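You operate a simulated robot arm through the tools that you are given. There is no shell and no other tool. Be economical: measure what you need, move in short steps, check, and stop when the job is done.

You are at the controls of a simulated two-armed robot. One attempt, no reset.

## Task
Wipe up the spill on the top of the black table with the purple napkin and put it back.

Only the result counts: the job must be done as asked and must still hold three seconds after the hand-in. Knocking over, shifting, dropping, spilling or breaking anything else fails it. Flat cloth is picked up by pressing the open fingertips on it (5 to 10 N) and closing them slowly along it; thin cloth reads only 2 to 8 mm in the jaws.

## Robot
Two 7-joint arms with two-finger grippers on one trunk, on a base that drives. Base frame: it is fixed to the floor where the robot stands at the start and does not move with it; the origin is under the middle of the robot, x ahead of it, y to its left, z up; the surface under the hand at the start is at about z = 800. Units: mm, degrees, N and s.
The left shoulder is at the start at [181, 216, 956], the right one opposite. With the tool pointing down near the work surface each hand reaches from about 100 to 920 mm from the robot's upright axis, wherever it stands, measured 20 degrees to its own side. Payload 3.18 kg a hand.
The tool frame of a hand sits at the grasp point between the pads (the TCP): z along the fingers, y along the line on which they close. The tips reach 30 mm beyond it. Largest opening 144 mm; the body of the gripper starts 103 mm behind the TCP.
Orientation is that of the tool frame in the base frame, as a unit quaternion [x, y, z, w]. With the fingers straight down and closing along the base's y, the tool's x points along the base's -x, its y along +y and its z along -z.

## Interface
- The arms move only by the tool nudge_tool. It takes "left_commands", "right_commands" or both (then of equal length, played together; a hand with none holds still); each is one flat list of numbers, 7 for each row, row after row: the turn, a rotation vector about the tool's x, y, z in degrees, then the shift along the tool's x, y, z in mm, then the gripper command, from -1 (shut) to 1 (fully open), values between in proportion. In form: [wx, wy, wz, tx, ty, tz, claw, wx, wy, wz, tx, ty, tz, claw, ...]. A call has 1 to 10 rows; each row is the pose to reach, as a shift and turn from the pose commanded when the call began, along the tool's axes at that moment. A row lasts 0.2 s, in which the tool goes at most 50 mm and 8.6 degrees; a call with a longer step from one row to the next is refused whole, and so is a gripper value outside its range. A pose out of reach is approached as far as the arm can. The call stops where the force on the tool passes 40 N (or 10 N more than at its start, if that is more) or the arm is blocked; 0.2 s more then pass. Each finger halts on what it meets, pressing with about 29 N; the grip force reading is that of the motor and also rises with nothing between the fingers. The clock runs only during rows and for 0.2 s after the last one: add rows that repeat a pose to give the fingers time. It gives the time, the measured TCP pose, the force on the tool (base axes), the opening and the grip force at its end, in the units of the frame above (readings bear some noise), with the torque about the TCP (base axes, N m) and any sound that the robot's microphone picked up.
- Cameras (640 x 400 px; columns grow to the right, rows downward): "scene" is now at [314.1, -49.2, 1106.3]; the picture's right is [-0.62, -0.79, 0.00], its down [-0.56, 0.44, -0.70] and it looks along [0.55, -0.43, -0.72] (base axes); focal length 214 px, centre (320, 200). "left" rides on the left gripper at [76, -16, -143] in its tool frame; the picture's right is [0.21, 0.98, 0.00], its down [-0.84, 0.18, -0.51] and it looks along [-0.50, 0.11, 0.86] (tool axes); focal length 218 px, centre (320, 200). "right" rides on the right gripper at [77, 16, -143] in its tool frame; the picture's right is [-0.21, 0.98, 0.00], its down [-0.84, -0.18, -0.51] and it looks along [-0.50, -0.11, 0.86] (tool axes); focal length 218 px, centre (320, 200). There is no depth. A picture from a camera that has moved, and an enlarged one, comes with that camera's place and axes in the base frame and with its lens.
- camera(camera): a new picture of that camera. It takes no simulated time.
- slide_trunk(by): slides the trunk up (or, below 0, down) by that many mm; the arms and the scene camera ride with it, the base frame stays. It gives what a move gives, with no picture.
- roll_base(legs): drives the robot by 1 to 6 legs, each [ahead, left, turn to the left] in mm, mm and degrees, along the robot's own axes; the way and the turn of a leg run together, so that a leg with both is an arc; at most 1500 mm and 180 degrees a leg. The arms and the cameras ride along, it lands a little off, and it stops where it bumps. It gives what a move gives.
- turn_head(pan, tilt): turns the head with the scene camera to pan (to the left, within 80 degrees either way) and tilt (down, from -29 to 69), counted from straight ahead of the robot. It gives what a move gives.
- zoom(camera, box): a new picture of the part [left, top, right, bottom] of that camera's present view, enlarged. It takes no simulated time.
- finish_job(): hands the job in; it is judged then, once.

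Go step by step. Nothing tells you exact positions but the pictures and the camera data: compare them with the known pose of the tool, close in by small moves and look again before you grip or let go. The budget is 120 turns and 108 pictures, counting those below and the enlarged ones. Unless the task says otherwise, let go and move clear before handing in, and close with one line.

The tools are called after "Emit:" as name(argument=value, ...) on one line, values as JSON. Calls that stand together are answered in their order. nudge_tool: Moves the arms, as the interface text tells. Its arguments: {"type":"object","properties":{"left_commands":{"type":"array"},"right_commands":{"type":"array"}},"required":[]} The other tools are called the same way: slide_trunk (by) slides the trunk up or down; roll_base (legs) drives the base; turn_head (pan, tilt) turns the head that bears the scene camera; camera (camera) takes a picture; zoom (camera, box) takes an enlarged picture of a part of a camera's view; finish_job () hands the job in.

At the start:

```text
t: 0.0
left_tool_pos: [498.7, -13.7, 1003.9]
left_ee_rot: [-0.003, 1.0, 0.002, 0.0]
left_contact_force: [34.1, 3.2, -54.2]
left_ft_torque: [-0.26, 1.09, -0.12]
left_grip_width: 144.2
left_finger_force: 0.1
right_tool_pos: [394.3, -547.2, 921.4]
right_ee_rot: [0.02, 0.931, -0.01, -0.363]
right_contact_force: [0.0, -0.3, -0.3]
right_ft_torque: [0.0, 0.0, 0.01]
right_grip_width: 144.2
right_finger_force: 0.1
trunk travel left (down, up): [-50.0, 319.0]
robot x, y, heading: [1.4, 2.5, 0.1]
head pan, tilt: [-37.0, 58.8]
```

scene: 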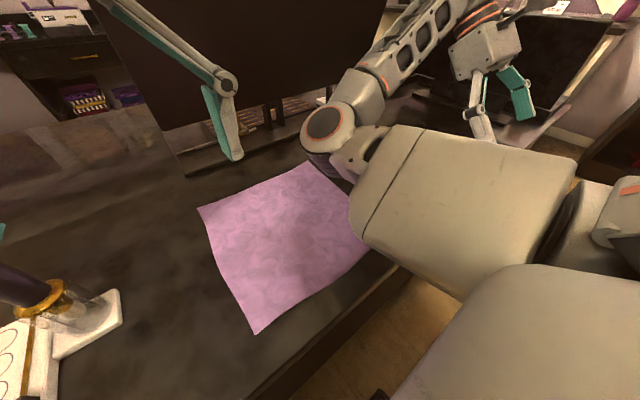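
right: 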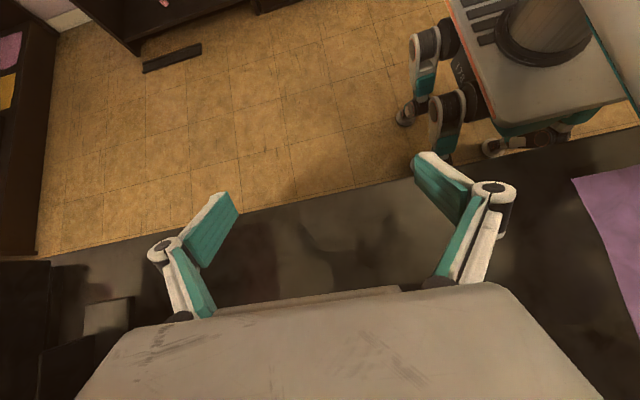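
left: 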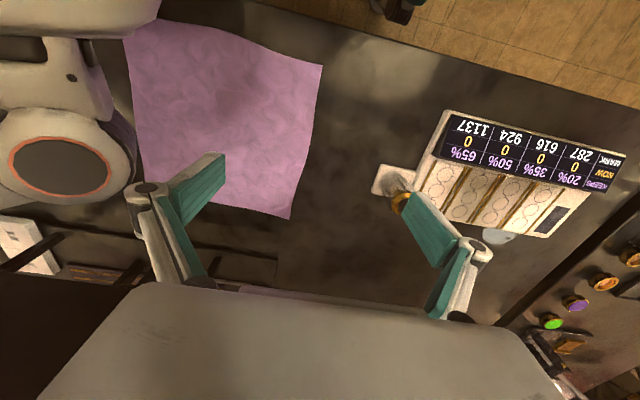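

The purple napkin lies flat on a dark table ahead of me, to the right of centre. The left hand reads a contact force, so I'll look around for the spill before moving anything.

Emit:
turn_head(pan=0, tilt=40)

Emit:
camera(camera="scene")

```text
t: 1.0
left_tool_pos: [498.7, -12.2, 1004.9]
left_ee_rot: [-0.003, 1.0, 0.002, 0.002]
left_contact_force: [0.3, 0.1, -0.2]
left_ft_torque: [-0.04, -0.01, 0.04]
left_grip_width: 144.2
left_finger_force: 0.0
right_tool_pos: [393.6, -549.0, 921.5]
right_ee_rot: [0.025, 0.931, -0.012, -0.365]
right_contact_force: [0.8, 0.7, 0.6]
right_ft_torque: [0.02, 0.01, 0.03]
right_grip_width: 143.7
right_finger_force: 0.0
trunk travel left (down, up): [-50.0, 319.0]
robot x, y, heading: [-3.8, 0.8, -0.1]
head pan, tilt: [0.0, 40.0]
```

```text
104 pictures are left
camera scene: at [335.4, 0.5, 1114.8], right [0.0, -1.0, 0.0], down [-0.64, 0.0, -0.77], along [0.77, 0.0, -0.64], focal length 214 px, centre (320, 200)
```

scene: 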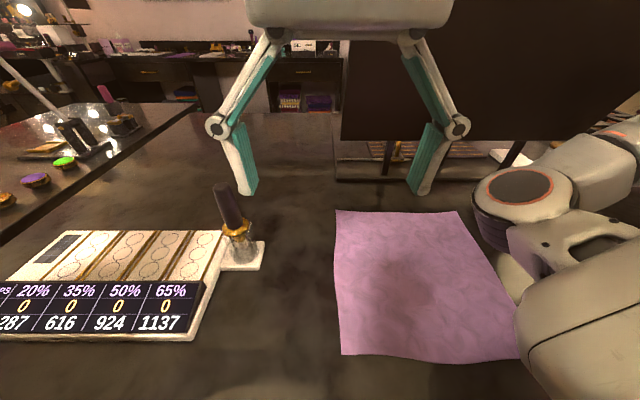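

Ahead I can see a device with an upright probe, the napkin, and a dark panel on a stand, but no spill. I'll look to both sides.

Emit:
turn_head(pan=60, tilt=30)

Emit:
camera(camera="scene")

Emit:
turn_head(pan=-70, tilt=30)

Emit:
camera(camera="scene")

Emit:
turn_head(pan=-15, tilt=15)

Emit:
camera(camera="scene")

```text
t: 2.3
left_tool_pos: [497.6, -13.6, 1004.3]
left_ee_rot: [-0.003, 1.0, 0.002, 0.001]
left_contact_force: [-0.8, -0.1, -0.3]
left_ft_torque: [-0.01, -0.02, 0.01]
left_grip_width: 143.8
left_finger_force: 0.1
right_tool_pos: [392.6, -547.9, 923.3]
right_ee_rot: [0.025, 0.931, -0.011, -0.365]
right_contact_force: [-0.9, 0.4, 0.7]
right_ft_torque: [-0.07, 0.01, 0.05]
right_grip_width: 144.1
right_finger_force: 0.0
trunk travel left (down, up): [-50.0, 319.0]
robot x, y, heading: [0.8, 3.3, -0.0]
head pan, tilt: [60.0, 30.0]
```

```text
103 pictures are left
camera scene: at [295.8, 78.9, 1130.1], right [0.87, -0.5, 0.0], down [-0.25, -0.43, -0.87], along [0.43, 0.75, -0.5], focal length 214 px, centre (320, 200)
```

scene: 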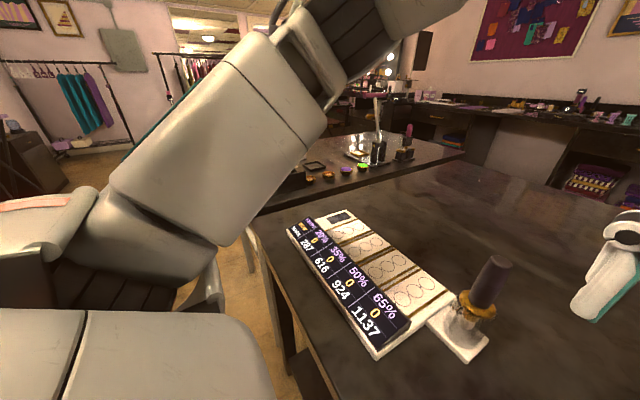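

```text
t: 4.4
left_tool_pos: [497.9, -14.6, 1003.8]
left_ee_rot: [-0.004, 1.0, 0.003, 0.001]
left_contact_force: [-0.4, 0.6, 0.0]
left_ft_torque: [-0.01, -0.03, -0.04]
left_grip_width: 144.1
left_finger_force: 0.2
right_tool_pos: [391.0, -549.0, 922.5]
right_ee_rot: [0.024, 0.931, -0.011, -0.365]
right_contact_force: [-0.4, 0.2, 0.5]
right_ft_torque: [0.01, -0.02, 0.0]
right_grip_width: 144.1
right_finger_force: 0.0
trunk travel left (down, up): [-50.0, 319.0]
robot x, y, heading: [-1.4, 1.0, -0.4]
head pan, tilt: [-70.0, 30.0]
```

```text
102 pictures are left
camera scene: at [281.5, -84.4, 1130.1], right [-0.94, -0.34, 0.0], down [-0.17, 0.47, -0.87], along [0.3, -0.81, -0.5], focal length 214 px, centre (320, 200)
```

scene: 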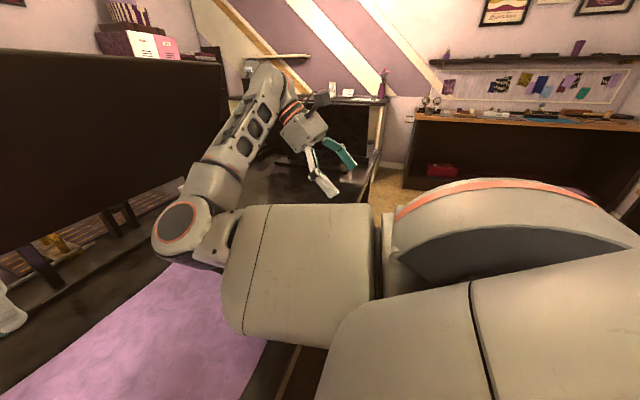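

```text
t: 5.7
left_tool_pos: [499.3, -14.9, 1004.7]
left_ee_rot: [-0.004, 1.0, 0.002, 0.001]
left_contact_force: [0.4, 1.1, 0.4]
left_ft_torque: [0.01, 0.01, -0.04]
left_grip_width: 144.3
left_finger_force: 0.2
right_tool_pos: [392.8, -549.5, 923.0]
right_ee_rot: [0.026, 0.931, -0.01, -0.364]
right_contact_force: [-0.5, -0.3, 0.4]
right_ft_torque: [0.01, 0.01, -0.03]
right_grip_width: 144.2
right_finger_force: 0.0
trunk travel left (down, up): [-50.0, 319.0]
robot x, y, heading: [-0.0, 0.1, 0.2]
head pan, tilt: [-15.0, 15.0]
```

```text
101 pictures are left
camera scene: at [340.7, -23.6, 1154.3], right [-0.26, -0.97, 0.0], down [-0.25, 0.07, -0.97], along [0.93, -0.25, -0.26], focal length 214 px, centre (320, 200)
```

scene: 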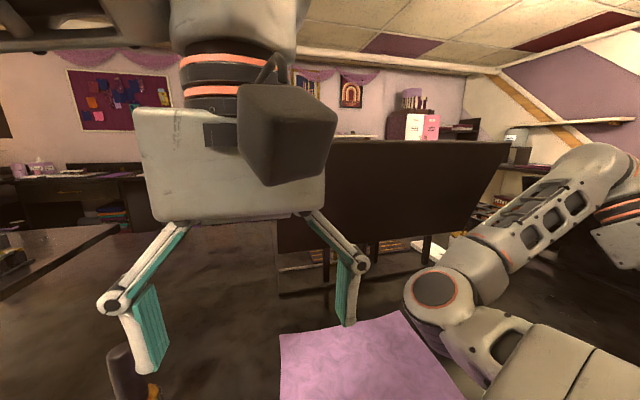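

There is no spill in the open area. It may be behind the dark panel, so I'll raise the trunk and look over it.

Emit:
slide_trunk(by=310)

Emit:
turn_head(pan=-25, tilt=40)

Emit:
camera(camera="scene")

Emit:
camera(camera="left")

Emit:
camera(camera="right")

```text
t: 8.8
left_tool_pos: [499.0, -12.4, 1314.3]
left_ee_rot: [-0.003, 1.0, 0.003, 0.001]
left_contact_force: [-0.3, -0.3, 0.3]
left_ft_torque: [-0.01, -0.05, 0.03]
left_grip_width: 144.2
left_finger_force: 0.2
right_tool_pos: [395.6, -547.3, 1231.4]
right_ee_rot: [0.019, 0.932, -0.011, -0.362]
right_contact_force: [0.0, 0.2, -0.4]
right_ft_torque: [-0.01, 0.01, 0.01]
right_grip_width: 144.1
right_finger_force: 0.1
trunk travel left (down, up): [-360.0, 9.0]
robot x, y, heading: [2.8, -1.2, -0.0]
head pan, tilt: [-15.0, 15.0]
```

```text
t: 9.7
left_tool_pos: [498.0, -13.7, 1314.7]
left_ee_rot: [-0.002, 1.0, 0.003, 0.001]
left_contact_force: [0.2, -0.4, 0.9]
left_ft_torque: [0.04, -0.02, 0.0]
left_grip_width: 143.9
left_finger_force: 0.0
right_tool_pos: [395.4, -546.1, 1231.8]
right_ee_rot: [0.019, 0.932, -0.011, -0.363]
right_contact_force: [0.1, 0.1, 0.5]
right_ft_torque: [0.01, 0.01, 0.03]
right_grip_width: 143.9
right_finger_force: 0.1
trunk travel left (down, up): [-360.0, 9.0]
robot x, y, heading: [-3.4, 4.7, 0.1]
head pan, tilt: [-25.0, 40.0]
```

```text
100 pictures are left
camera scene: at [117.3, -35.3, 1460.7], right [-0.42, -0.91, 0.0], down [-0.58, 0.27, -0.77], along [0.69, -0.32, -0.64], focal length 214 px, centre (320, 200)
```

scene: 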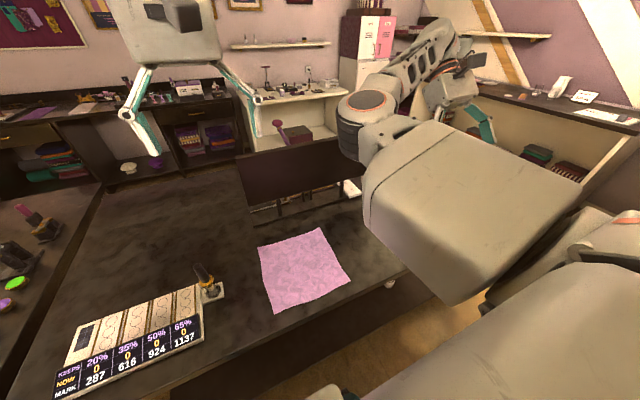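

```text
99 pictures are left
camera left: at [421.6, -30.5, 1456.2], right [-0.22, 0.98, 0.01], down [0.84, 0.18, 0.51], along [0.5, 0.11, -0.86], focal length 218 px, centre (320, 200)
```

left: 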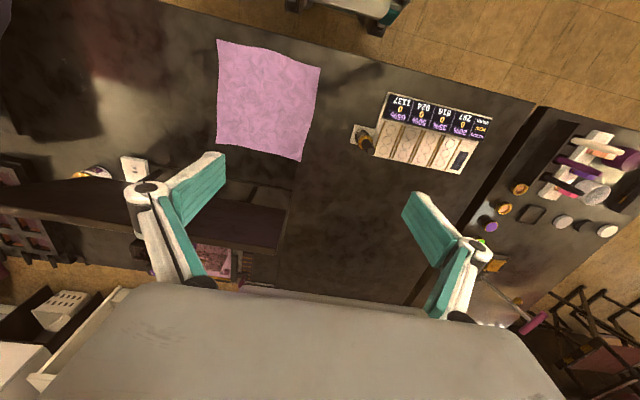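

```text
98 pictures are left
camera right: at [437.7, -527.6, 1388.1], right [0.18, 0.97, -0.17], down [0.96, -0.21, -0.19], along [-0.22, -0.13, -0.97], focal length 218 px, centre (320, 200)
```

right: 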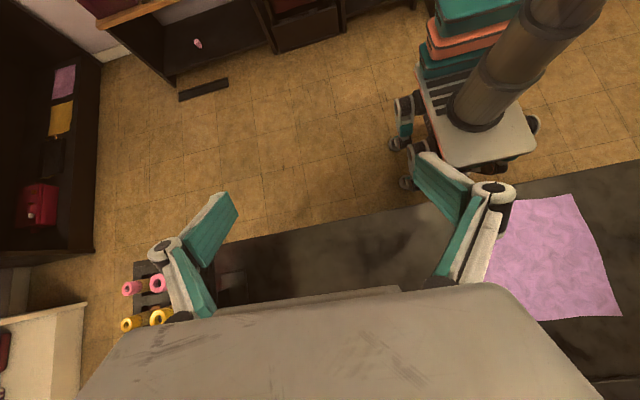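

From the left camera I can see past the panel, and there are objects behind it. I'll zoom in.

Emit:
zoom(camera="left", box=[0, 100, 320, 300])

Emit:
zoom(camera="left", box=[0, 0, 200, 125])

Emit:
zoom(camera="scene", box=[200, 100, 440, 300])

Emit:
zoom(camera="right", box=[100, 160, 500, 400])

```text
2.00 times, centred on (160, 200) of left
camera zoom: at [421.6, -30.5, 1456.2], right [-0.22, 0.98, 0.01], down [0.84, 0.18, 0.51], along [0.5, 0.11, -0.86], focal length 436 px, centre (640, 200)
```

zoom: 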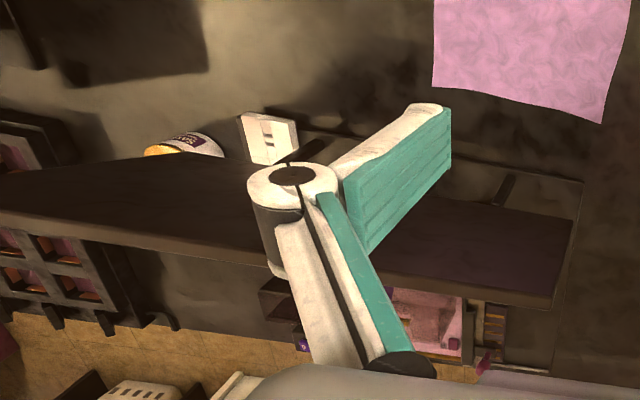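

```text
3.20 times, centred on (100, 62) of left
camera zoom: at [421.6, -30.5, 1456.2], right [-0.22, 0.98, 0.01], down [0.84, 0.18, 0.51], along [0.5, 0.11, -0.86], focal length 698 px, centre (1024, 640)
```

zoom: 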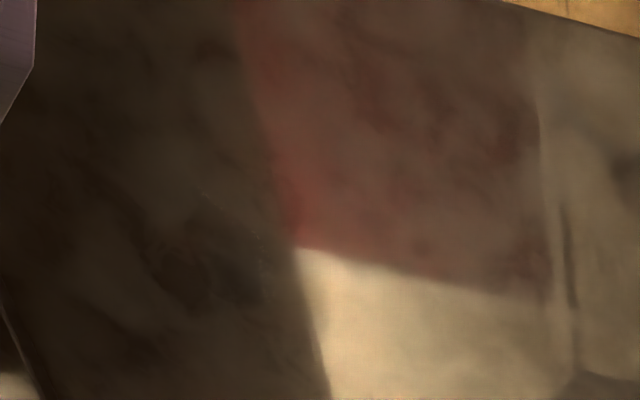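

```text
2.00 times, centred on (320, 200) of scene
camera zoom: at [117.3, -35.3, 1460.7], right [-0.42, -0.91, 0.0], down [-0.58, 0.27, -0.77], along [0.69, -0.32, -0.64], focal length 429 px, centre (320, 200)
```

zoom: 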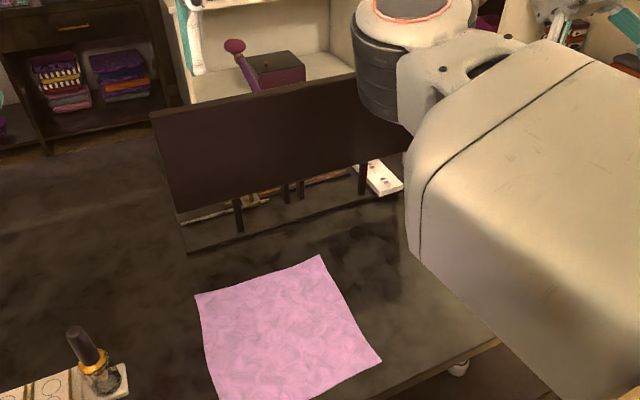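

```text
1.60 times, centred on (300, 280) of right
camera zoom: at [437.7, -527.6, 1388.1], right [0.18, 0.97, -0.17], down [0.96, -0.21, -0.19], along [-0.22, -0.13, -0.97], focal length 349 px, centre (352, 72)
```

zoom: 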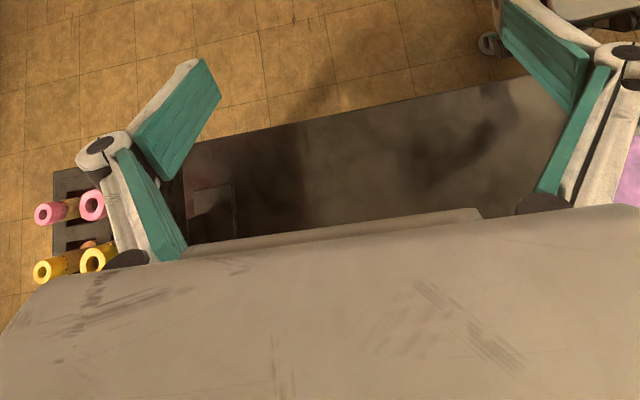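

The area behind the panel and the far right of the table are still unclear. I'll move the raised left hand forward to see behind the panel.

Emit:
nudge_tool(left_commands=[0, 0, 0, -45, 0, 0, 1, 0, 0, 0, -90, 0, 0, 1, 0, 0, 0, -135, 0, 0, 1, 0, 0, 0, -180, 0, 0, 1, 0, 0, 0, -225, 0, 0, 1, 0, 0, 0, -260, 0, 0, 1])

Emit:
camera(camera="left")

Emit:
camera(camera="scene")

```text
t: 11.1
left_tool_pos: [616.6, 8.6, 1269.5]
left_ee_rot: [-0.017, 1.0, -0.006, 0.01]
left_contact_force: [0.0, -0.3, 0.5]
left_ft_torque: [0.07, -0.06, 0.01]
left_grip_width: 144.1
left_finger_force: 0.1
left hand out of reach, approached as far as the arm can: row 2, 3, 4, 5, 6
right_tool_pos: [392.5, -548.9, 1231.4]
right_ee_rot: [0.019, 0.932, -0.01, -0.362]
right_contact_force: [-0.4, -1.6, 0.9]
right_ft_torque: [0.01, -0.05, -0.02]
right_grip_width: 144.1
right_finger_force: 0.1
trunk travel left (down, up): [-360.0, 9.0]
robot x, y, heading: [-2.3, -2.4, 0.1]
head pan, tilt: [-25.0, 40.0]
```

```text
93 pictures are left
camera left: at [537.9, -8.4, 1409.1], right [-0.24, 0.97, -0.02], down [0.83, 0.21, 0.52], along [0.51, 0.11, -0.85], focal length 218 px, centre (320, 200)
```

left: 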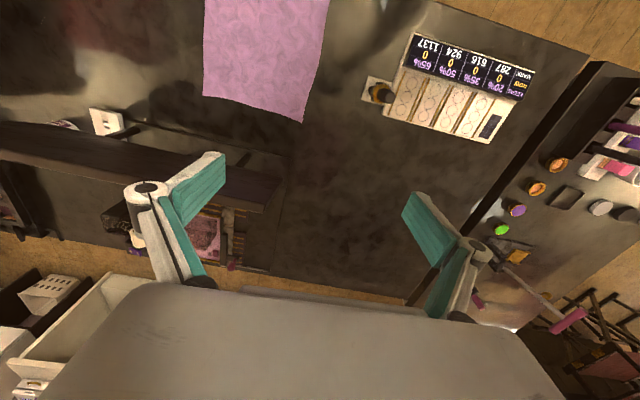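

```text
92 pictures are left
camera scene: at [115.1, -37.2, 1460.8], right [-0.42, -0.91, 0.0], down [-0.58, 0.27, -0.77], along [0.69, -0.32, -0.64], focal length 214 px, centre (320, 200)
```

scene: 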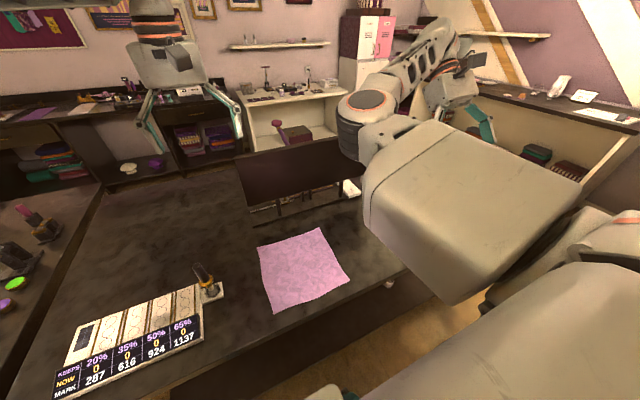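

Emit:
zoom(camera="left", box=[0, 60, 320, 260])

Emit:
roll_base(legs=[[0, -350, 0]])

Emit:
camera(camera="left")

Emit:
camera(camera="scene")

Emit:
camera(camera="right")

```text
2.00 times, centred on (160, 160) of left
camera zoom: at [537.9, -8.4, 1409.1], right [-0.24, 0.97, -0.02], down [0.83, 0.21, 0.52], along [0.51, 0.11, -0.85], focal length 436 px, centre (640, 280)
```

zoom: 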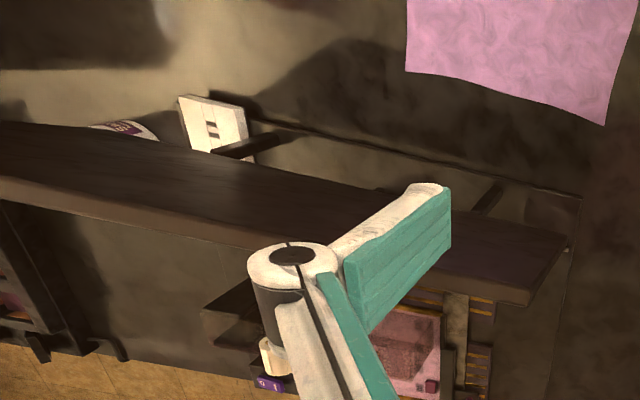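

```text
t: 14.7
left_tool_pos: [617.5, -342.0, 1265.9]
left_ee_rot: [-0.016, 1.0, -0.005, 0.008]
left_contact_force: [0.0, 0.4, -0.1]
left_ft_torque: [0.04, 0.0, 0.03]
left_grip_width: 143.9
left_finger_force: 0.0
right_tool_pos: [392.8, -899.7, 1231.8]
right_ee_rot: [0.021, 0.932, -0.009, -0.362]
right_contact_force: [-0.4, -0.2, 0.2]
right_ft_torque: [0.0, 0.04, -0.01]
right_grip_width: 144.0
right_finger_force: 0.1
trunk travel left (down, up): [-360.0, 9.0]
robot x, y, heading: [1.6, -352.5, -0.2]
head pan, tilt: [-25.0, 40.0]
```

```text
90 pictures are left
camera left: at [539.4, -360.1, 1406.9], right [-0.24, 0.97, -0.01], down [0.83, 0.21, 0.52], along [0.51, 0.11, -0.85], focal length 218 px, centre (320, 200)
```

left: 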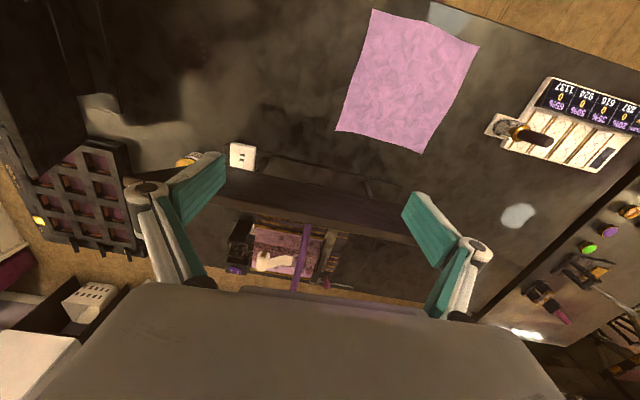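

```text
89 pictures are left
camera scene: at [116.5, -387.1, 1460.6], right [-0.43, -0.9, 0.0], down [-0.58, 0.27, -0.77], along [0.69, -0.33, -0.64], focal length 214 px, centre (320, 200)
```

scene: 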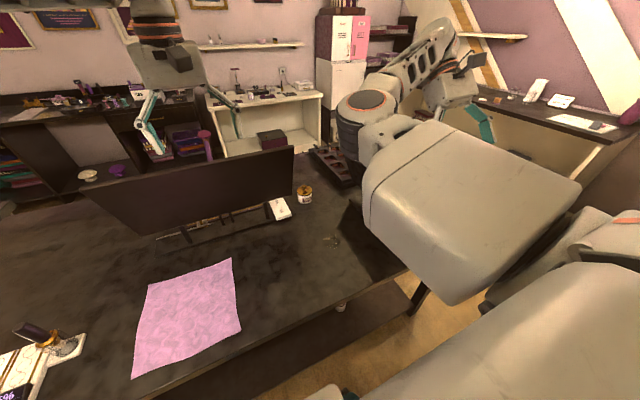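

```text
88 pictures are left
camera right: at [435.2, -880.5, 1388.0], right [0.18, 0.97, -0.17], down [0.96, -0.22, -0.19], along [-0.22, -0.13, -0.97], focal length 218 px, centre (320, 200)
```

right: 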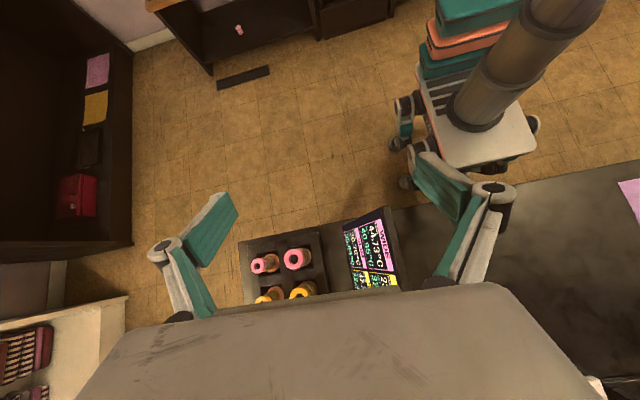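

Emit:
zoom(camera="scene", box=[250, 180, 410, 280])

Emit:
zoom(camera="left", box=[0, 0, 340, 212])

Emit:
zoom(camera="left", box=[420, 120, 640, 260])

```text
4.00 times, centred on (330, 230) of scene
camera zoom: at [116.5, -387.1, 1460.6], right [-0.43, -0.9, 0.0], down [-0.58, 0.27, -0.77], along [0.69, -0.33, -0.64], focal length 858 px, centre (280, 80)
```

zoom: 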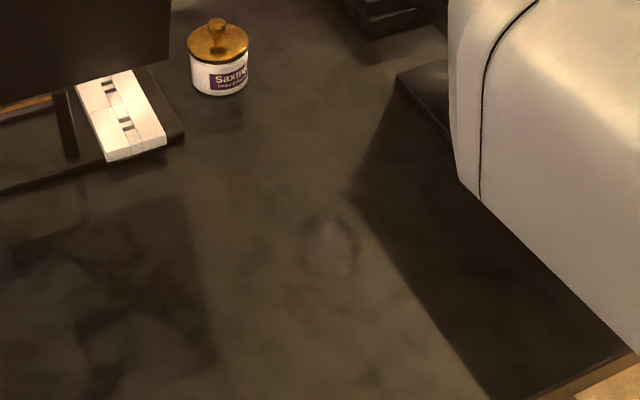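

```text
1.88 times, centred on (170, 106) of left
camera zoom: at [539.4, -360.1, 1406.9], right [-0.24, 0.97, -0.01], down [0.83, 0.21, 0.52], along [0.51, 0.11, -0.85], focal length 411 px, centre (602, 377)
```

zoom: 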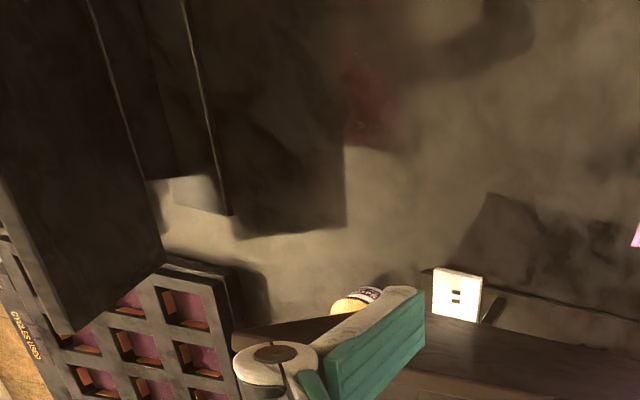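

```text
2.86 times, centred on (530, 190) of left
camera zoom: at [539.4, -360.1, 1406.9], right [-0.24, 0.97, -0.01], down [0.83, 0.21, 0.52], along [0.51, 0.11, -0.85], focal length 624 px, centre (-280, 229)
```

zoom: 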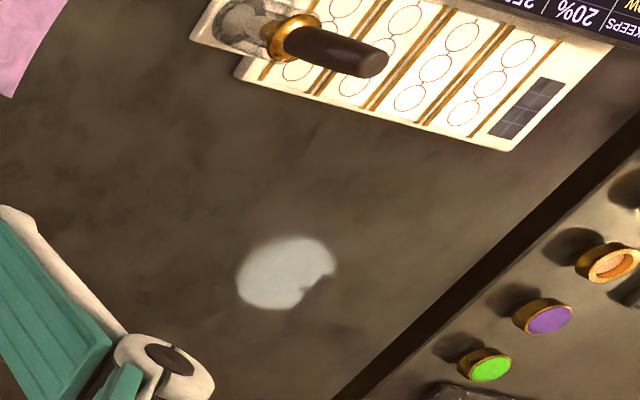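

The table runs on to the right, and there's a faint ring near (580, -660). I'll point the right hand straight down so its camera can look there.

Emit:
nudge_tool(right_commands=[0, -8.4, 0, 0, 0, 0, 1, 0, -16.8, 0, 0, 0, 0, 1, 0, -25.2, 0, 0, 0, 0, 1, 0, -33.6, 0, 0, 0, 0, 1, 0, -42, 0, 0, 0, 0, 1, 0, -42, 0, 0, 0, 0, 1])

Emit:
camera(camera="right")

Emit:
camera(camera="scene")

```text
t: 16.1
left_tool_pos: [617.0, -341.9, 1266.0]
left_ee_rot: [-0.016, 1.0, -0.005, 0.008]
left_contact_force: [0.4, 0.1, 0.9]
left_ft_torque: [-0.01, 0.03, -0.02]
left_grip_width: 144.0
left_finger_force: 0.0
right_tool_pos: [392.9, -898.7, 1232.5]
right_ee_rot: [0.016, 1.0, -0.017, -0.004]
right_contact_force: [-1.0, 0.1, 0.0]
right_ft_torque: [-0.01, 0.04, 0.03]
right_grip_width: 144.4
right_finger_force: 0.0
trunk travel left (down, up): [-360.0, 9.0]
robot x, y, heading: [2.5, -349.2, -0.4]
head pan, tilt: [-25.0, 40.0]
```

```text
84 pictures are left
camera right: at [320.1, -877.2, 1374.6], right [0.24, 0.97, -0.04], down [0.84, -0.19, 0.51], along [0.48, -0.15, -0.86], focal length 218 px, centre (320, 200)
```

right: 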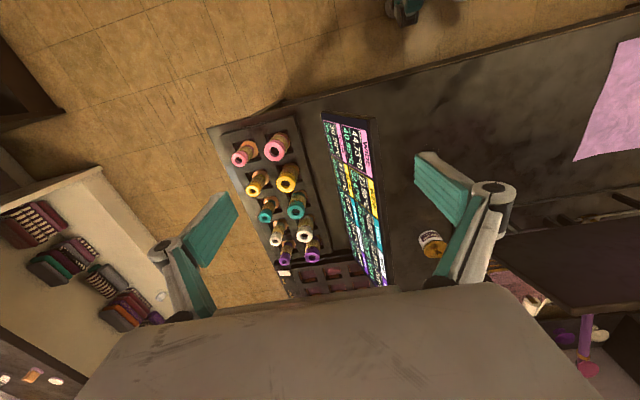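

```text
83 pictures are left
camera scene: at [117.0, -386.9, 1460.5], right [-0.43, -0.9, 0.0], down [-0.58, 0.27, -0.77], along [0.69, -0.33, -0.64], focal length 214 px, centre (320, 200)
```

scene: 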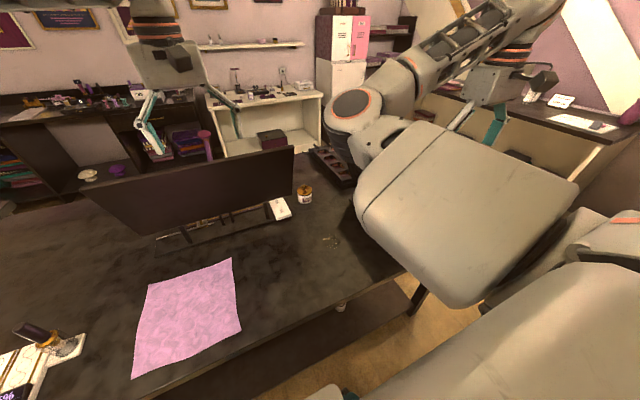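

Emit:
roll_base(legs=[[0, 220, 0]])

Emit:
camera(camera="right")

Emit:
zoom(camera="right", box=[200, 80, 480, 255])

```text
t: 18.6
left_tool_pos: [618.1, -124.2, 1265.2]
left_ee_rot: [-0.016, 1.0, -0.005, 0.008]
left_contact_force: [0.3, -0.8, -0.6]
left_ft_torque: [-0.01, 0.0, 0.03]
left_grip_width: 144.1
left_finger_force: 0.0
right_tool_pos: [393.3, -681.0, 1232.2]
right_ee_rot: [0.016, 1.0, -0.017, -0.006]
right_contact_force: [0.0, 0.3, 0.4]
right_ft_torque: [0.01, -0.01, -0.02]
right_grip_width: 144.1
right_finger_force: 0.2
trunk travel left (down, up): [-360.0, 9.0]
robot x, y, heading: [-1.6, -133.2, -0.2]
head pan, tilt: [-25.0, 40.0]
```

```text
82 pictures are left
camera right: at [320.9, -659.0, 1374.8], right [0.24, 0.97, -0.04], down [0.84, -0.19, 0.51], along [0.48, -0.15, -0.86], focal length 218 px, centre (320, 200)
```

right: 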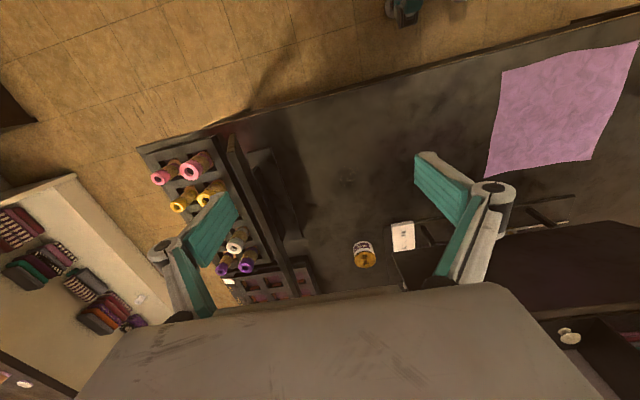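

```text
2.29 times, centred on (340, 168) of right
camera zoom: at [320.9, -659.0, 1374.8], right [0.24, 0.97, -0.04], down [0.84, -0.19, 0.51], along [0.48, -0.15, -0.86], focal length 499 px, centre (274, 274)
```

zoom: 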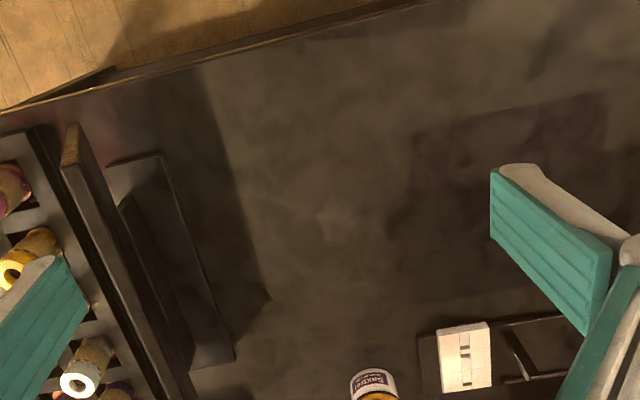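

Emit:
zoom(camera="right", box=[304, 150, 384, 200])

Emit:
zoom(camera="left", box=[0, 0, 320, 200])

Emit:
zoom(camera="left", box=[240, 100, 560, 300])

Emit:
zoom(camera="scene", box=[0, 120, 320, 320])

```text
8.00 times, centred on (344, 175) of right
camera zoom: at [320.9, -659.0, 1374.8], right [0.24, 0.97, -0.04], down [0.84, -0.19, 0.51], along [0.48, -0.15, -0.86], focal length 1746 px, centre (128, 400)
```

zoom: 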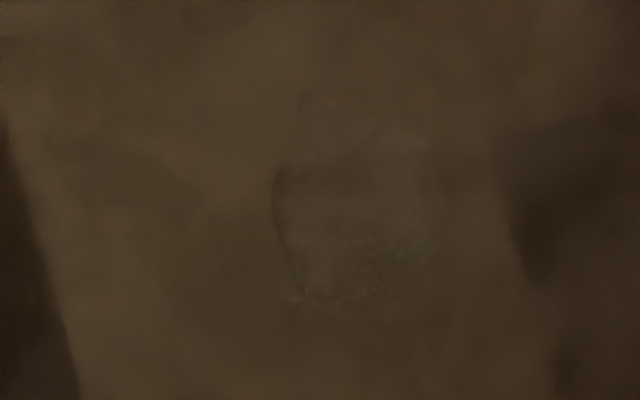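

```text
2.00 times, centred on (160, 100) of left
camera zoom: at [540.1, -141.4, 1406.9], right [-0.24, 0.97, -0.01], down [0.83, 0.21, 0.52], along [0.51, 0.11, -0.85], focal length 436 px, centre (640, 400)
```

zoom: 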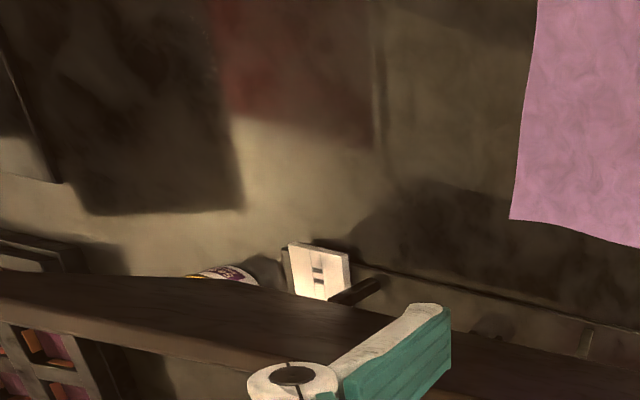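

```text
2.00 times, centred on (400, 200) of left
camera zoom: at [540.1, -141.4, 1406.9], right [-0.24, 0.97, -0.01], down [0.83, 0.21, 0.52], along [0.51, 0.11, -0.85], focal length 436 px, centre (160, 200)
```

zoom: 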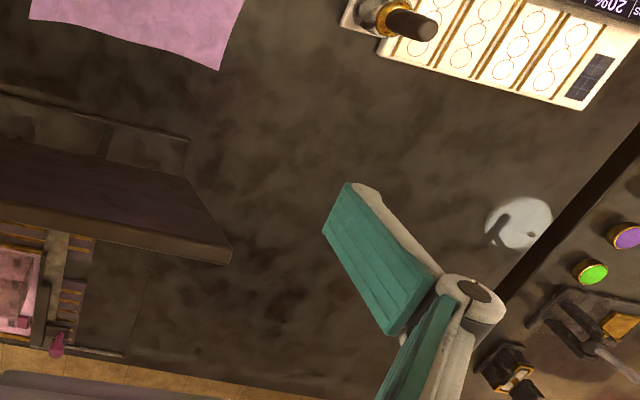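

```text
2.00 times, centred on (160, 220) of scene
camera zoom: at [117.2, -168.8, 1460.6], right [-0.43, -0.91, 0.0], down [-0.58, 0.27, -0.77], along [0.69, -0.33, -0.64], focal length 429 px, centre (640, 160)
```

zoom: 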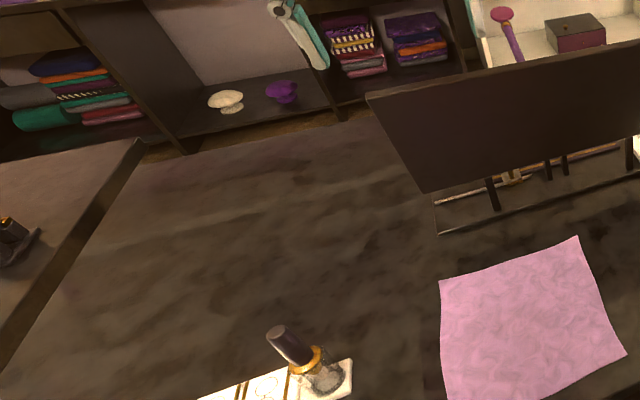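

I think I've found it: a clear, faintly rimmed puddle about 60 mm across near (580, -664). Next I'll retract the left hand, then lower for a closer look and work with the right hand.

Emit:
nudge_tool(left_commands=[0, 0, 0, 25, 30, 0, 1, 0, 0, 0, 50, 60, 0, 1, 0, 0, 0, 75, 90, 0, 1, 0, 0, 0, 100, 120, 0, 1, 0, 0, 0, 125, 150, 0, 1, 0, 0, 0, 150, 180, 0, 1, 0, 0, 0, 175, 210, 0, 1, 0, 0, 0, 200, 240, 0, 1, 0, 0, 0, 225, 250, 0, 1])

Emit:
roll_base(legs=[[0, -117, 0]])

Emit:
camera(camera="left")

```text
t: 20.6
left_tool_pos: [384.9, 119.7, 1260.2]
left_ee_rot: [-0.016, 1.0, -0.006, 0.007]
left_contact_force: [-0.2, 0.2, 0.1]
left_ft_torque: [0.0, 0.01, -0.01]
left_grip_width: 143.6
left_finger_force: 0.1
right_tool_pos: [392.9, -681.6, 1232.4]
right_ee_rot: [0.015, 1.0, -0.017, -0.004]
right_contact_force: [-1.4, 0.2, 0.1]
right_ft_torque: [0.0, -0.02, 0.02]
right_grip_width: 143.8
right_finger_force: 0.1
trunk travel left (down, up): [-360.0, 9.0]
robot x, y, heading: [1.5, -135.2, -0.3]
head pan, tilt: [-25.0, 40.0]
```

```text
t: 22.3
left_tool_pos: [384.7, 1.8, 1257.6]
left_ee_rot: [-0.017, 1.0, -0.005, 0.007]
left_contact_force: [-0.5, 0.3, 0.2]
left_ft_torque: [-0.05, -0.02, 0.0]
left_grip_width: 144.1
left_finger_force: 0.0
right_tool_pos: [392.8, -796.8, 1231.7]
right_ee_rot: [0.016, 1.0, -0.017, -0.006]
right_contact_force: [0.7, 0.0, 0.1]
right_ft_torque: [0.02, 0.04, 0.02]
right_grip_width: 143.8
right_finger_force: 0.1
trunk travel left (down, up): [-360.0, 9.0]
robot x, y, heading: [0.8, -253.2, -0.2]
head pan, tilt: [-25.0, 40.0]
```

```text
76 pictures are left
camera left: at [306.0, -15.0, 1400.0], right [-0.24, 0.97, -0.01], down [0.83, 0.21, 0.52], along [0.51, 0.11, -0.85], focal length 218 px, centre (320, 200)
```

left: 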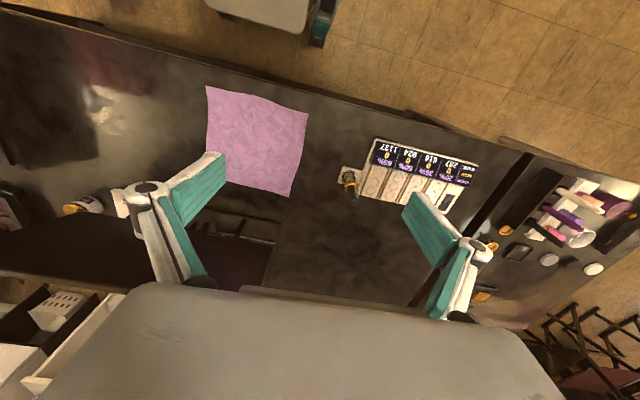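

Emit:
zoom(camera="left", box=[40, 50, 200, 150])

```text
4.00 times, centred on (120, 100) of left
camera zoom: at [306.0, -15.0, 1400.0], right [-0.24, 0.97, -0.01], down [0.83, 0.21, 0.52], along [0.51, 0.11, -0.85], focal length 873 px, centre (1120, 600)
```

zoom: 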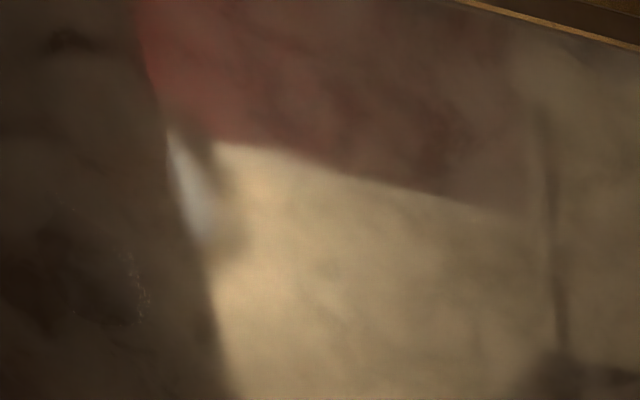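

The same feature shows at (587, -658) from a second viewpoint, so that is the spill. I'll shift the right hand inward, away from the display on the right, then lower the trunk.

Emit:
nudge_tool(right_commands=[0, 0, 0, 0, 45, 0, 1, 0, 0, 0, 0, 90, 0, 1, 0, 0, 0, 0, 135, 0, 1, 0, 0, 0, 0, 180, 0, 1], left_commands=[0, 0, 0, 20, 20, 0, 1, 0, 0, 0, 40, 40, 0, 1, 0, 0, 0, 60, 60, 0, 1, 0, 0, 0, 60, 100, 0, 1])

Emit:
slide_trunk(by=-180)

Emit:
camera(camera="right")

Emit:
camera(camera="scene")

```text
t: 23.5
left_tool_pos: [321.1, 99.9, 1257.6]
left_ee_rot: [-0.015, 1.0, -0.005, 0.008]
left_contact_force: [0.2, -1.2, -0.4]
left_ft_torque: [0.02, 0.01, 0.02]
left_grip_width: 144.1
left_finger_force: 0.1
right_tool_pos: [368.6, -760.8, 1224.2]
right_ee_rot: [0.083, 0.997, -0.007, -0.007]
right_contact_force: [-0.4, 0.3, 0.2]
right_ft_torque: [0.06, -0.02, -0.02]
right_grip_width: 143.8
right_finger_force: 0.0
right hand out of reach, approached as far as the arm can: row 2, 3, 4
trunk travel left (down, up): [-360.0, 9.0]
robot x, y, heading: [1.7, -249.5, -0.2]
head pan, tilt: [-25.0, 40.0]
stopped in row 4 (right hand): the arm was blocked; the commanded pose is now the measured one
```

```text
t: 25.5
left_tool_pos: [320.6, 101.0, 1077.5]
left_ee_rot: [-0.016, 1.0, -0.005, 0.01]
left_contact_force: [0.2, 0.8, 0.8]
left_ft_torque: [0.02, -0.03, 0.01]
left_grip_width: 144.0
left_finger_force: 0.1
right_tool_pos: [362.5, -767.3, 1053.2]
right_ee_rot: [0.095, 0.995, -0.028, -0.007]
right_contact_force: [-0.3, 0.1, 0.6]
right_ft_torque: [0.0, -0.07, 0.01]
right_grip_width: 144.0
right_finger_force: 0.1
trunk travel left (down, up): [-180.0, 189.0]
robot x, y, heading: [3.0, -249.6, -0.4]
head pan, tilt: [-25.0, 40.0]
```

```text
74 pictures are left
camera right: at [294.3, -730.1, 1196.1], right [0.39, 0.92, -0.06], down [0.8, -0.31, 0.51], along [0.45, -0.24, -0.86], focal length 218 px, centre (320, 200)
```

right: 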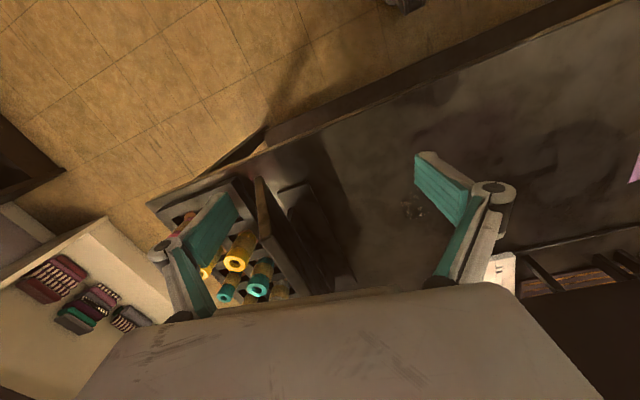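

```text
73 pictures are left
camera scene: at [188.8, -285.3, 1276.1], right [-0.43, -0.91, 0.0], down [-0.58, 0.27, -0.77], along [0.69, -0.33, -0.64], focal length 214 px, centre (320, 200)
```

scene: 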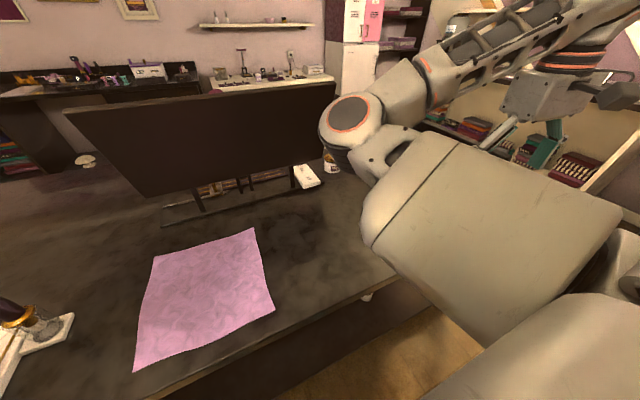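

The spill shows clearly from here as a dark glossy patch at about (587, -668). The right arm jammed at its inner limit, so I'll try going forward and inward, squaring the hand as it goes.

Emit:
nudge_tool(right_commands=[0, 0, -2.7, -32, 20, 0, 1, 0, 0, -5.4, -64, 45, 0, 1, 0, 0, -8, -96, 75, 0, 1, 0, 0, -11, -128, 105, 0, 1, 0, 0, -11, -128, 126, 0, 1])

Emit:
camera(camera="scene")

Emit:
camera(camera="right")

```text
t: 26.2
left_tool_pos: [321.5, 99.6, 1074.9]
left_ee_rot: [-0.015, 1.0, -0.005, 0.007]
left_contact_force: [0.1, 0.3, -0.5]
left_ft_torque: [-0.01, -0.01, -0.04]
left_grip_width: 144.1
left_finger_force: 0.0
right_tool_pos: [410.7, -773.4, 1049.1]
right_ee_rot: [0.105, 0.994, -0.017, -0.015]
right_contact_force: [0.7, 0.7, -0.2]
right_ft_torque: [-0.03, 0.06, -0.02]
right_grip_width: 143.8
right_finger_force: 0.0
right hand out of reach, approached as far as the arm can: row 3
trunk travel left (down, up): [-180.0, 189.0]
robot x, y, heading: [1.4, -250.2, -0.3]
head pan, tilt: [-25.0, 40.0]
stopped in row 3 (right hand): the force on the tool passed its limit at 105 N (the readings are from after the stop); the commanded pose is now the measured one
```

```text
72 pictures are left
camera scene: at [190.4, -286.4, 1275.5], right [-0.43, -0.9, 0.0], down [-0.58, 0.28, -0.77], along [0.69, -0.33, -0.64], focal length 214 px, centre (320, 200)
```

scene: 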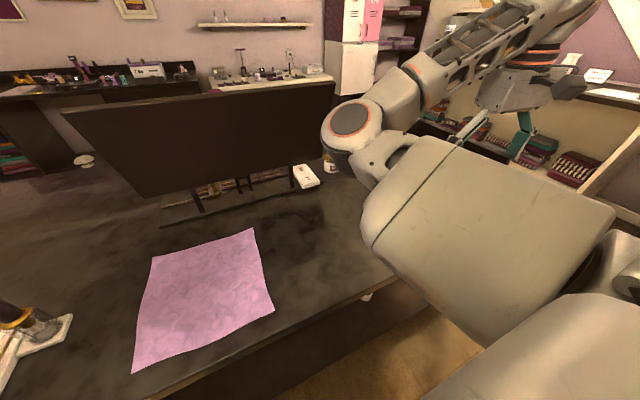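

```text
71 pictures are left
camera right: at [345.6, -738.3, 1193.8], right [0.4, 0.91, -0.04], down [0.8, -0.33, 0.49], along [0.43, -0.23, -0.87], focal length 218 px, centre (320, 200)
```

right: 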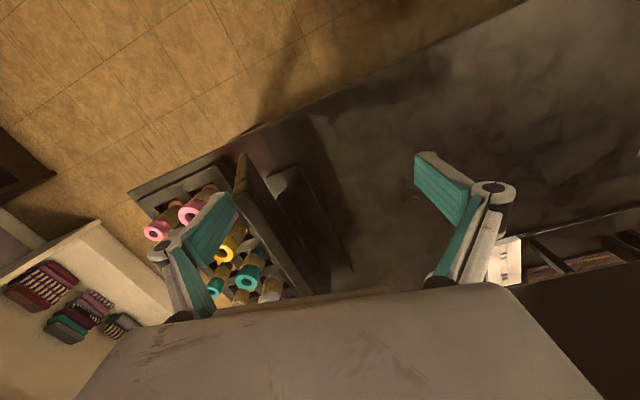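

The 105 N reading came from the arm's own limits, since triangulating the display shows it hasn't moved. I'll shift the base left so the hand is over open table, then lower the hand into its better workspace.

Emit:
roll_base(legs=[[0, 110, 0]])

Emit:
nudge_tool(right_commands=[0, 0, 0, 0, 0, 30, 1, 0, 0, 0, 0, 0, 60, 1, 0, 0, 0, 0, 0, 90, 1, 0, 0, 0, 0, 0, 120, 1])

Emit:
camera(camera="right")

```text
t: 27.0
left_tool_pos: [321.9, 104.3, 1076.4]
left_ee_rot: [-0.014, 1.0, -0.005, 0.008]
left_contact_force: [0.4, -0.7, -0.2]
left_ft_torque: [-0.04, 0.0, -0.01]
left_grip_width: 143.9
left_finger_force: 0.0
right_tool_pos: [409.0, -770.1, 1051.9]
right_ee_rot: [0.1, 0.995, -0.02, -0.013]
right_contact_force: [0.2, -7.4, -1.3]
right_ft_torque: [0.02, 0.06, 0.16]
right_grip_width: 144.1
right_finger_force: 0.1
trunk travel left (down, up): [-180.0, 189.0]
robot x, y, heading: [-0.1, -241.3, -0.4]
head pan, tilt: [-25.0, 40.0]
stopped in leg 1: the force on the tool passed its limit at 60 N (the readings are from after the stop); the commanded pose is now the measured one
```

```text
t: 27.4
left_tool_pos: [322.6, 104.2, 1076.3]
left_ee_rot: [-0.013, 1.0, -0.005, 0.008]
left_contact_force: [1.0, 0.4, 0.1]
left_ft_torque: [0.02, 0.03, -0.03]
left_grip_width: 143.8
left_finger_force: 0.0
right_tool_pos: [409.8, -772.3, 1041.8]
right_ee_rot: [0.099, 0.995, -0.026, -0.012]
right_contact_force: [-4.0, -7.9, 10.7]
right_ft_torque: [-0.78, 0.29, -0.23]
right_grip_width: 144.1
right_finger_force: 0.3
trunk travel left (down, up): [-180.0, 189.0]
robot x, y, heading: [1.4, -243.4, -0.5]
head pan, tilt: [-25.0, 40.0]
stopped in row 1 (right hand): the force on the tool passed its limit at 86 N (the readings are from after the stop); the commanded pose is now the measured one
```

```text
70 pictures are left
camera right: at [342.7, -736.0, 1185.7], right [0.4, 0.92, -0.06], down [0.8, -0.32, 0.5], along [0.44, -0.24, -0.86], focal length 218 px, centre (320, 200)
```

right: 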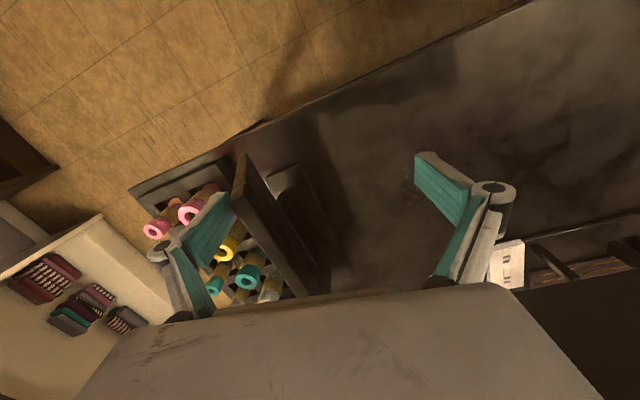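

The right hand seems to be touching something, so I'll look at it before moving again.

Emit:
zoom(camera="scene", box=[300, 0, 640, 212])

Emit:
turn_head(pan=-55, tilt=15)

Emit:
camera(camera="scene")

```text
1.88 times, centred on (470, 106) of scene
camera zoom: at [190.3, -280.8, 1275.5], right [-0.43, -0.9, 0.0], down [-0.58, 0.28, -0.77], along [0.69, -0.33, -0.64], focal length 404 px, centre (38, 377)
```

zoom: 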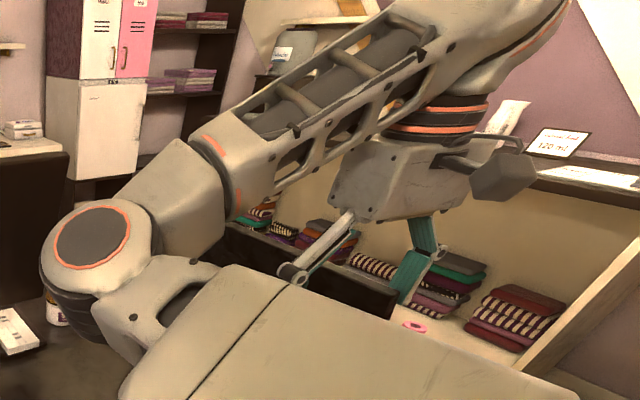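

```text
t: 28.3
left_tool_pos: [321.9, 104.1, 1077.7]
left_ee_rot: [-0.013, 1.0, -0.005, 0.008]
left_contact_force: [-0.8, -0.3, -0.1]
left_ft_torque: [-0.03, -0.01, 0.01]
left_grip_width: 144.0
left_finger_force: 0.1
right_tool_pos: [409.0, -773.1, 1042.8]
right_ee_rot: [0.098, 0.995, -0.026, -0.009]
right_contact_force: [-4.1, -13.6, 8.4]
right_ft_torque: [-0.61, 0.21, -0.05]
right_grip_width: 144.6
right_finger_force: 0.3
trunk travel left (down, up): [-180.0, 189.0]
robot x, y, heading: [0.4, -244.0, -0.4]
head pan, tilt: [-55.0, 15.0]
```

```text
68 pictures are left
camera scene: at [165.3, -321.5, 1315.3], right [-0.82, -0.57, 0.0], down [-0.15, 0.21, -0.97], along [0.55, -0.79, -0.26], focal length 214 px, centre (320, 200)
```

scene: 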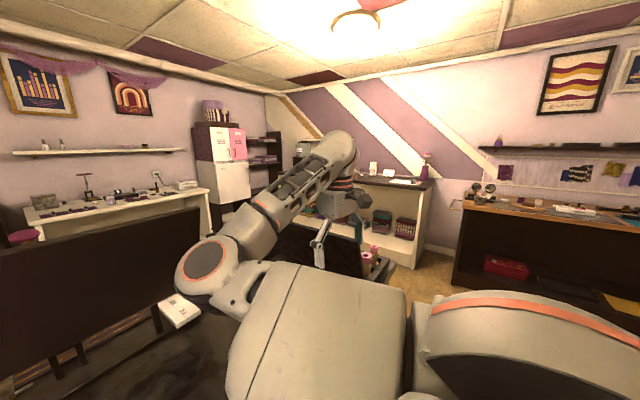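

The right gripper is pressing against its own forearm. I'll free it outward and then use the left hand instead, turning the base right so that both napkin and spill are in the left hand's reach and the right arm swings away from the table.

Emit:
nudge_tool(right_commands=[0, 0, 0, 5, -15, 0, 1, 0, 0, 0, 10, -30, 0, 1, 0, 0, 0, 10, -30, 0, 1])

Emit:
turn_head(pan=0, tilt=50)

```text
t: 29.1
left_tool_pos: [322.2, 105.8, 1076.4]
left_ee_rot: [-0.014, 1.0, -0.006, 0.007]
left_contact_force: [-0.1, 0.5, 0.4]
left_ft_torque: [0.02, -0.04, -0.01]
left_grip_width: 144.1
left_finger_force: 0.0
right_tool_pos: [395.3, -798.3, 1043.8]
right_ee_rot: [0.097, 0.995, -0.026, -0.009]
right_contact_force: [0.4, -0.5, 0.5]
right_ft_torque: [-0.01, -0.02, 0.01]
right_grip_width: 144.1
right_finger_force: 0.0
trunk travel left (down, up): [-180.0, 189.0]
robot x, y, heading: [-2.1, -241.0, -0.2]
head pan, tilt: [-55.0, 15.0]
```

```text
t: 30.4
left_tool_pos: [321.4, 105.8, 1077.0]
left_ee_rot: [-0.014, 1.0, -0.006, 0.009]
left_contact_force: [-0.3, 0.0, 0.1]
left_ft_torque: [0.0, 0.02, 0.0]
left_grip_width: 143.8
left_finger_force: 0.1
right_tool_pos: [393.1, -798.3, 1044.5]
right_ee_rot: [0.097, 0.995, -0.025, -0.009]
right_contact_force: [0.1, -0.4, 0.1]
right_ft_torque: [0.01, 0.01, 0.0]
right_grip_width: 144.0
right_finger_force: 0.1
trunk travel left (down, up): [-180.0, 189.0]
robot x, y, heading: [2.1, -250.0, -0.2]
head pan, tilt: [0.0, 50.0]
```

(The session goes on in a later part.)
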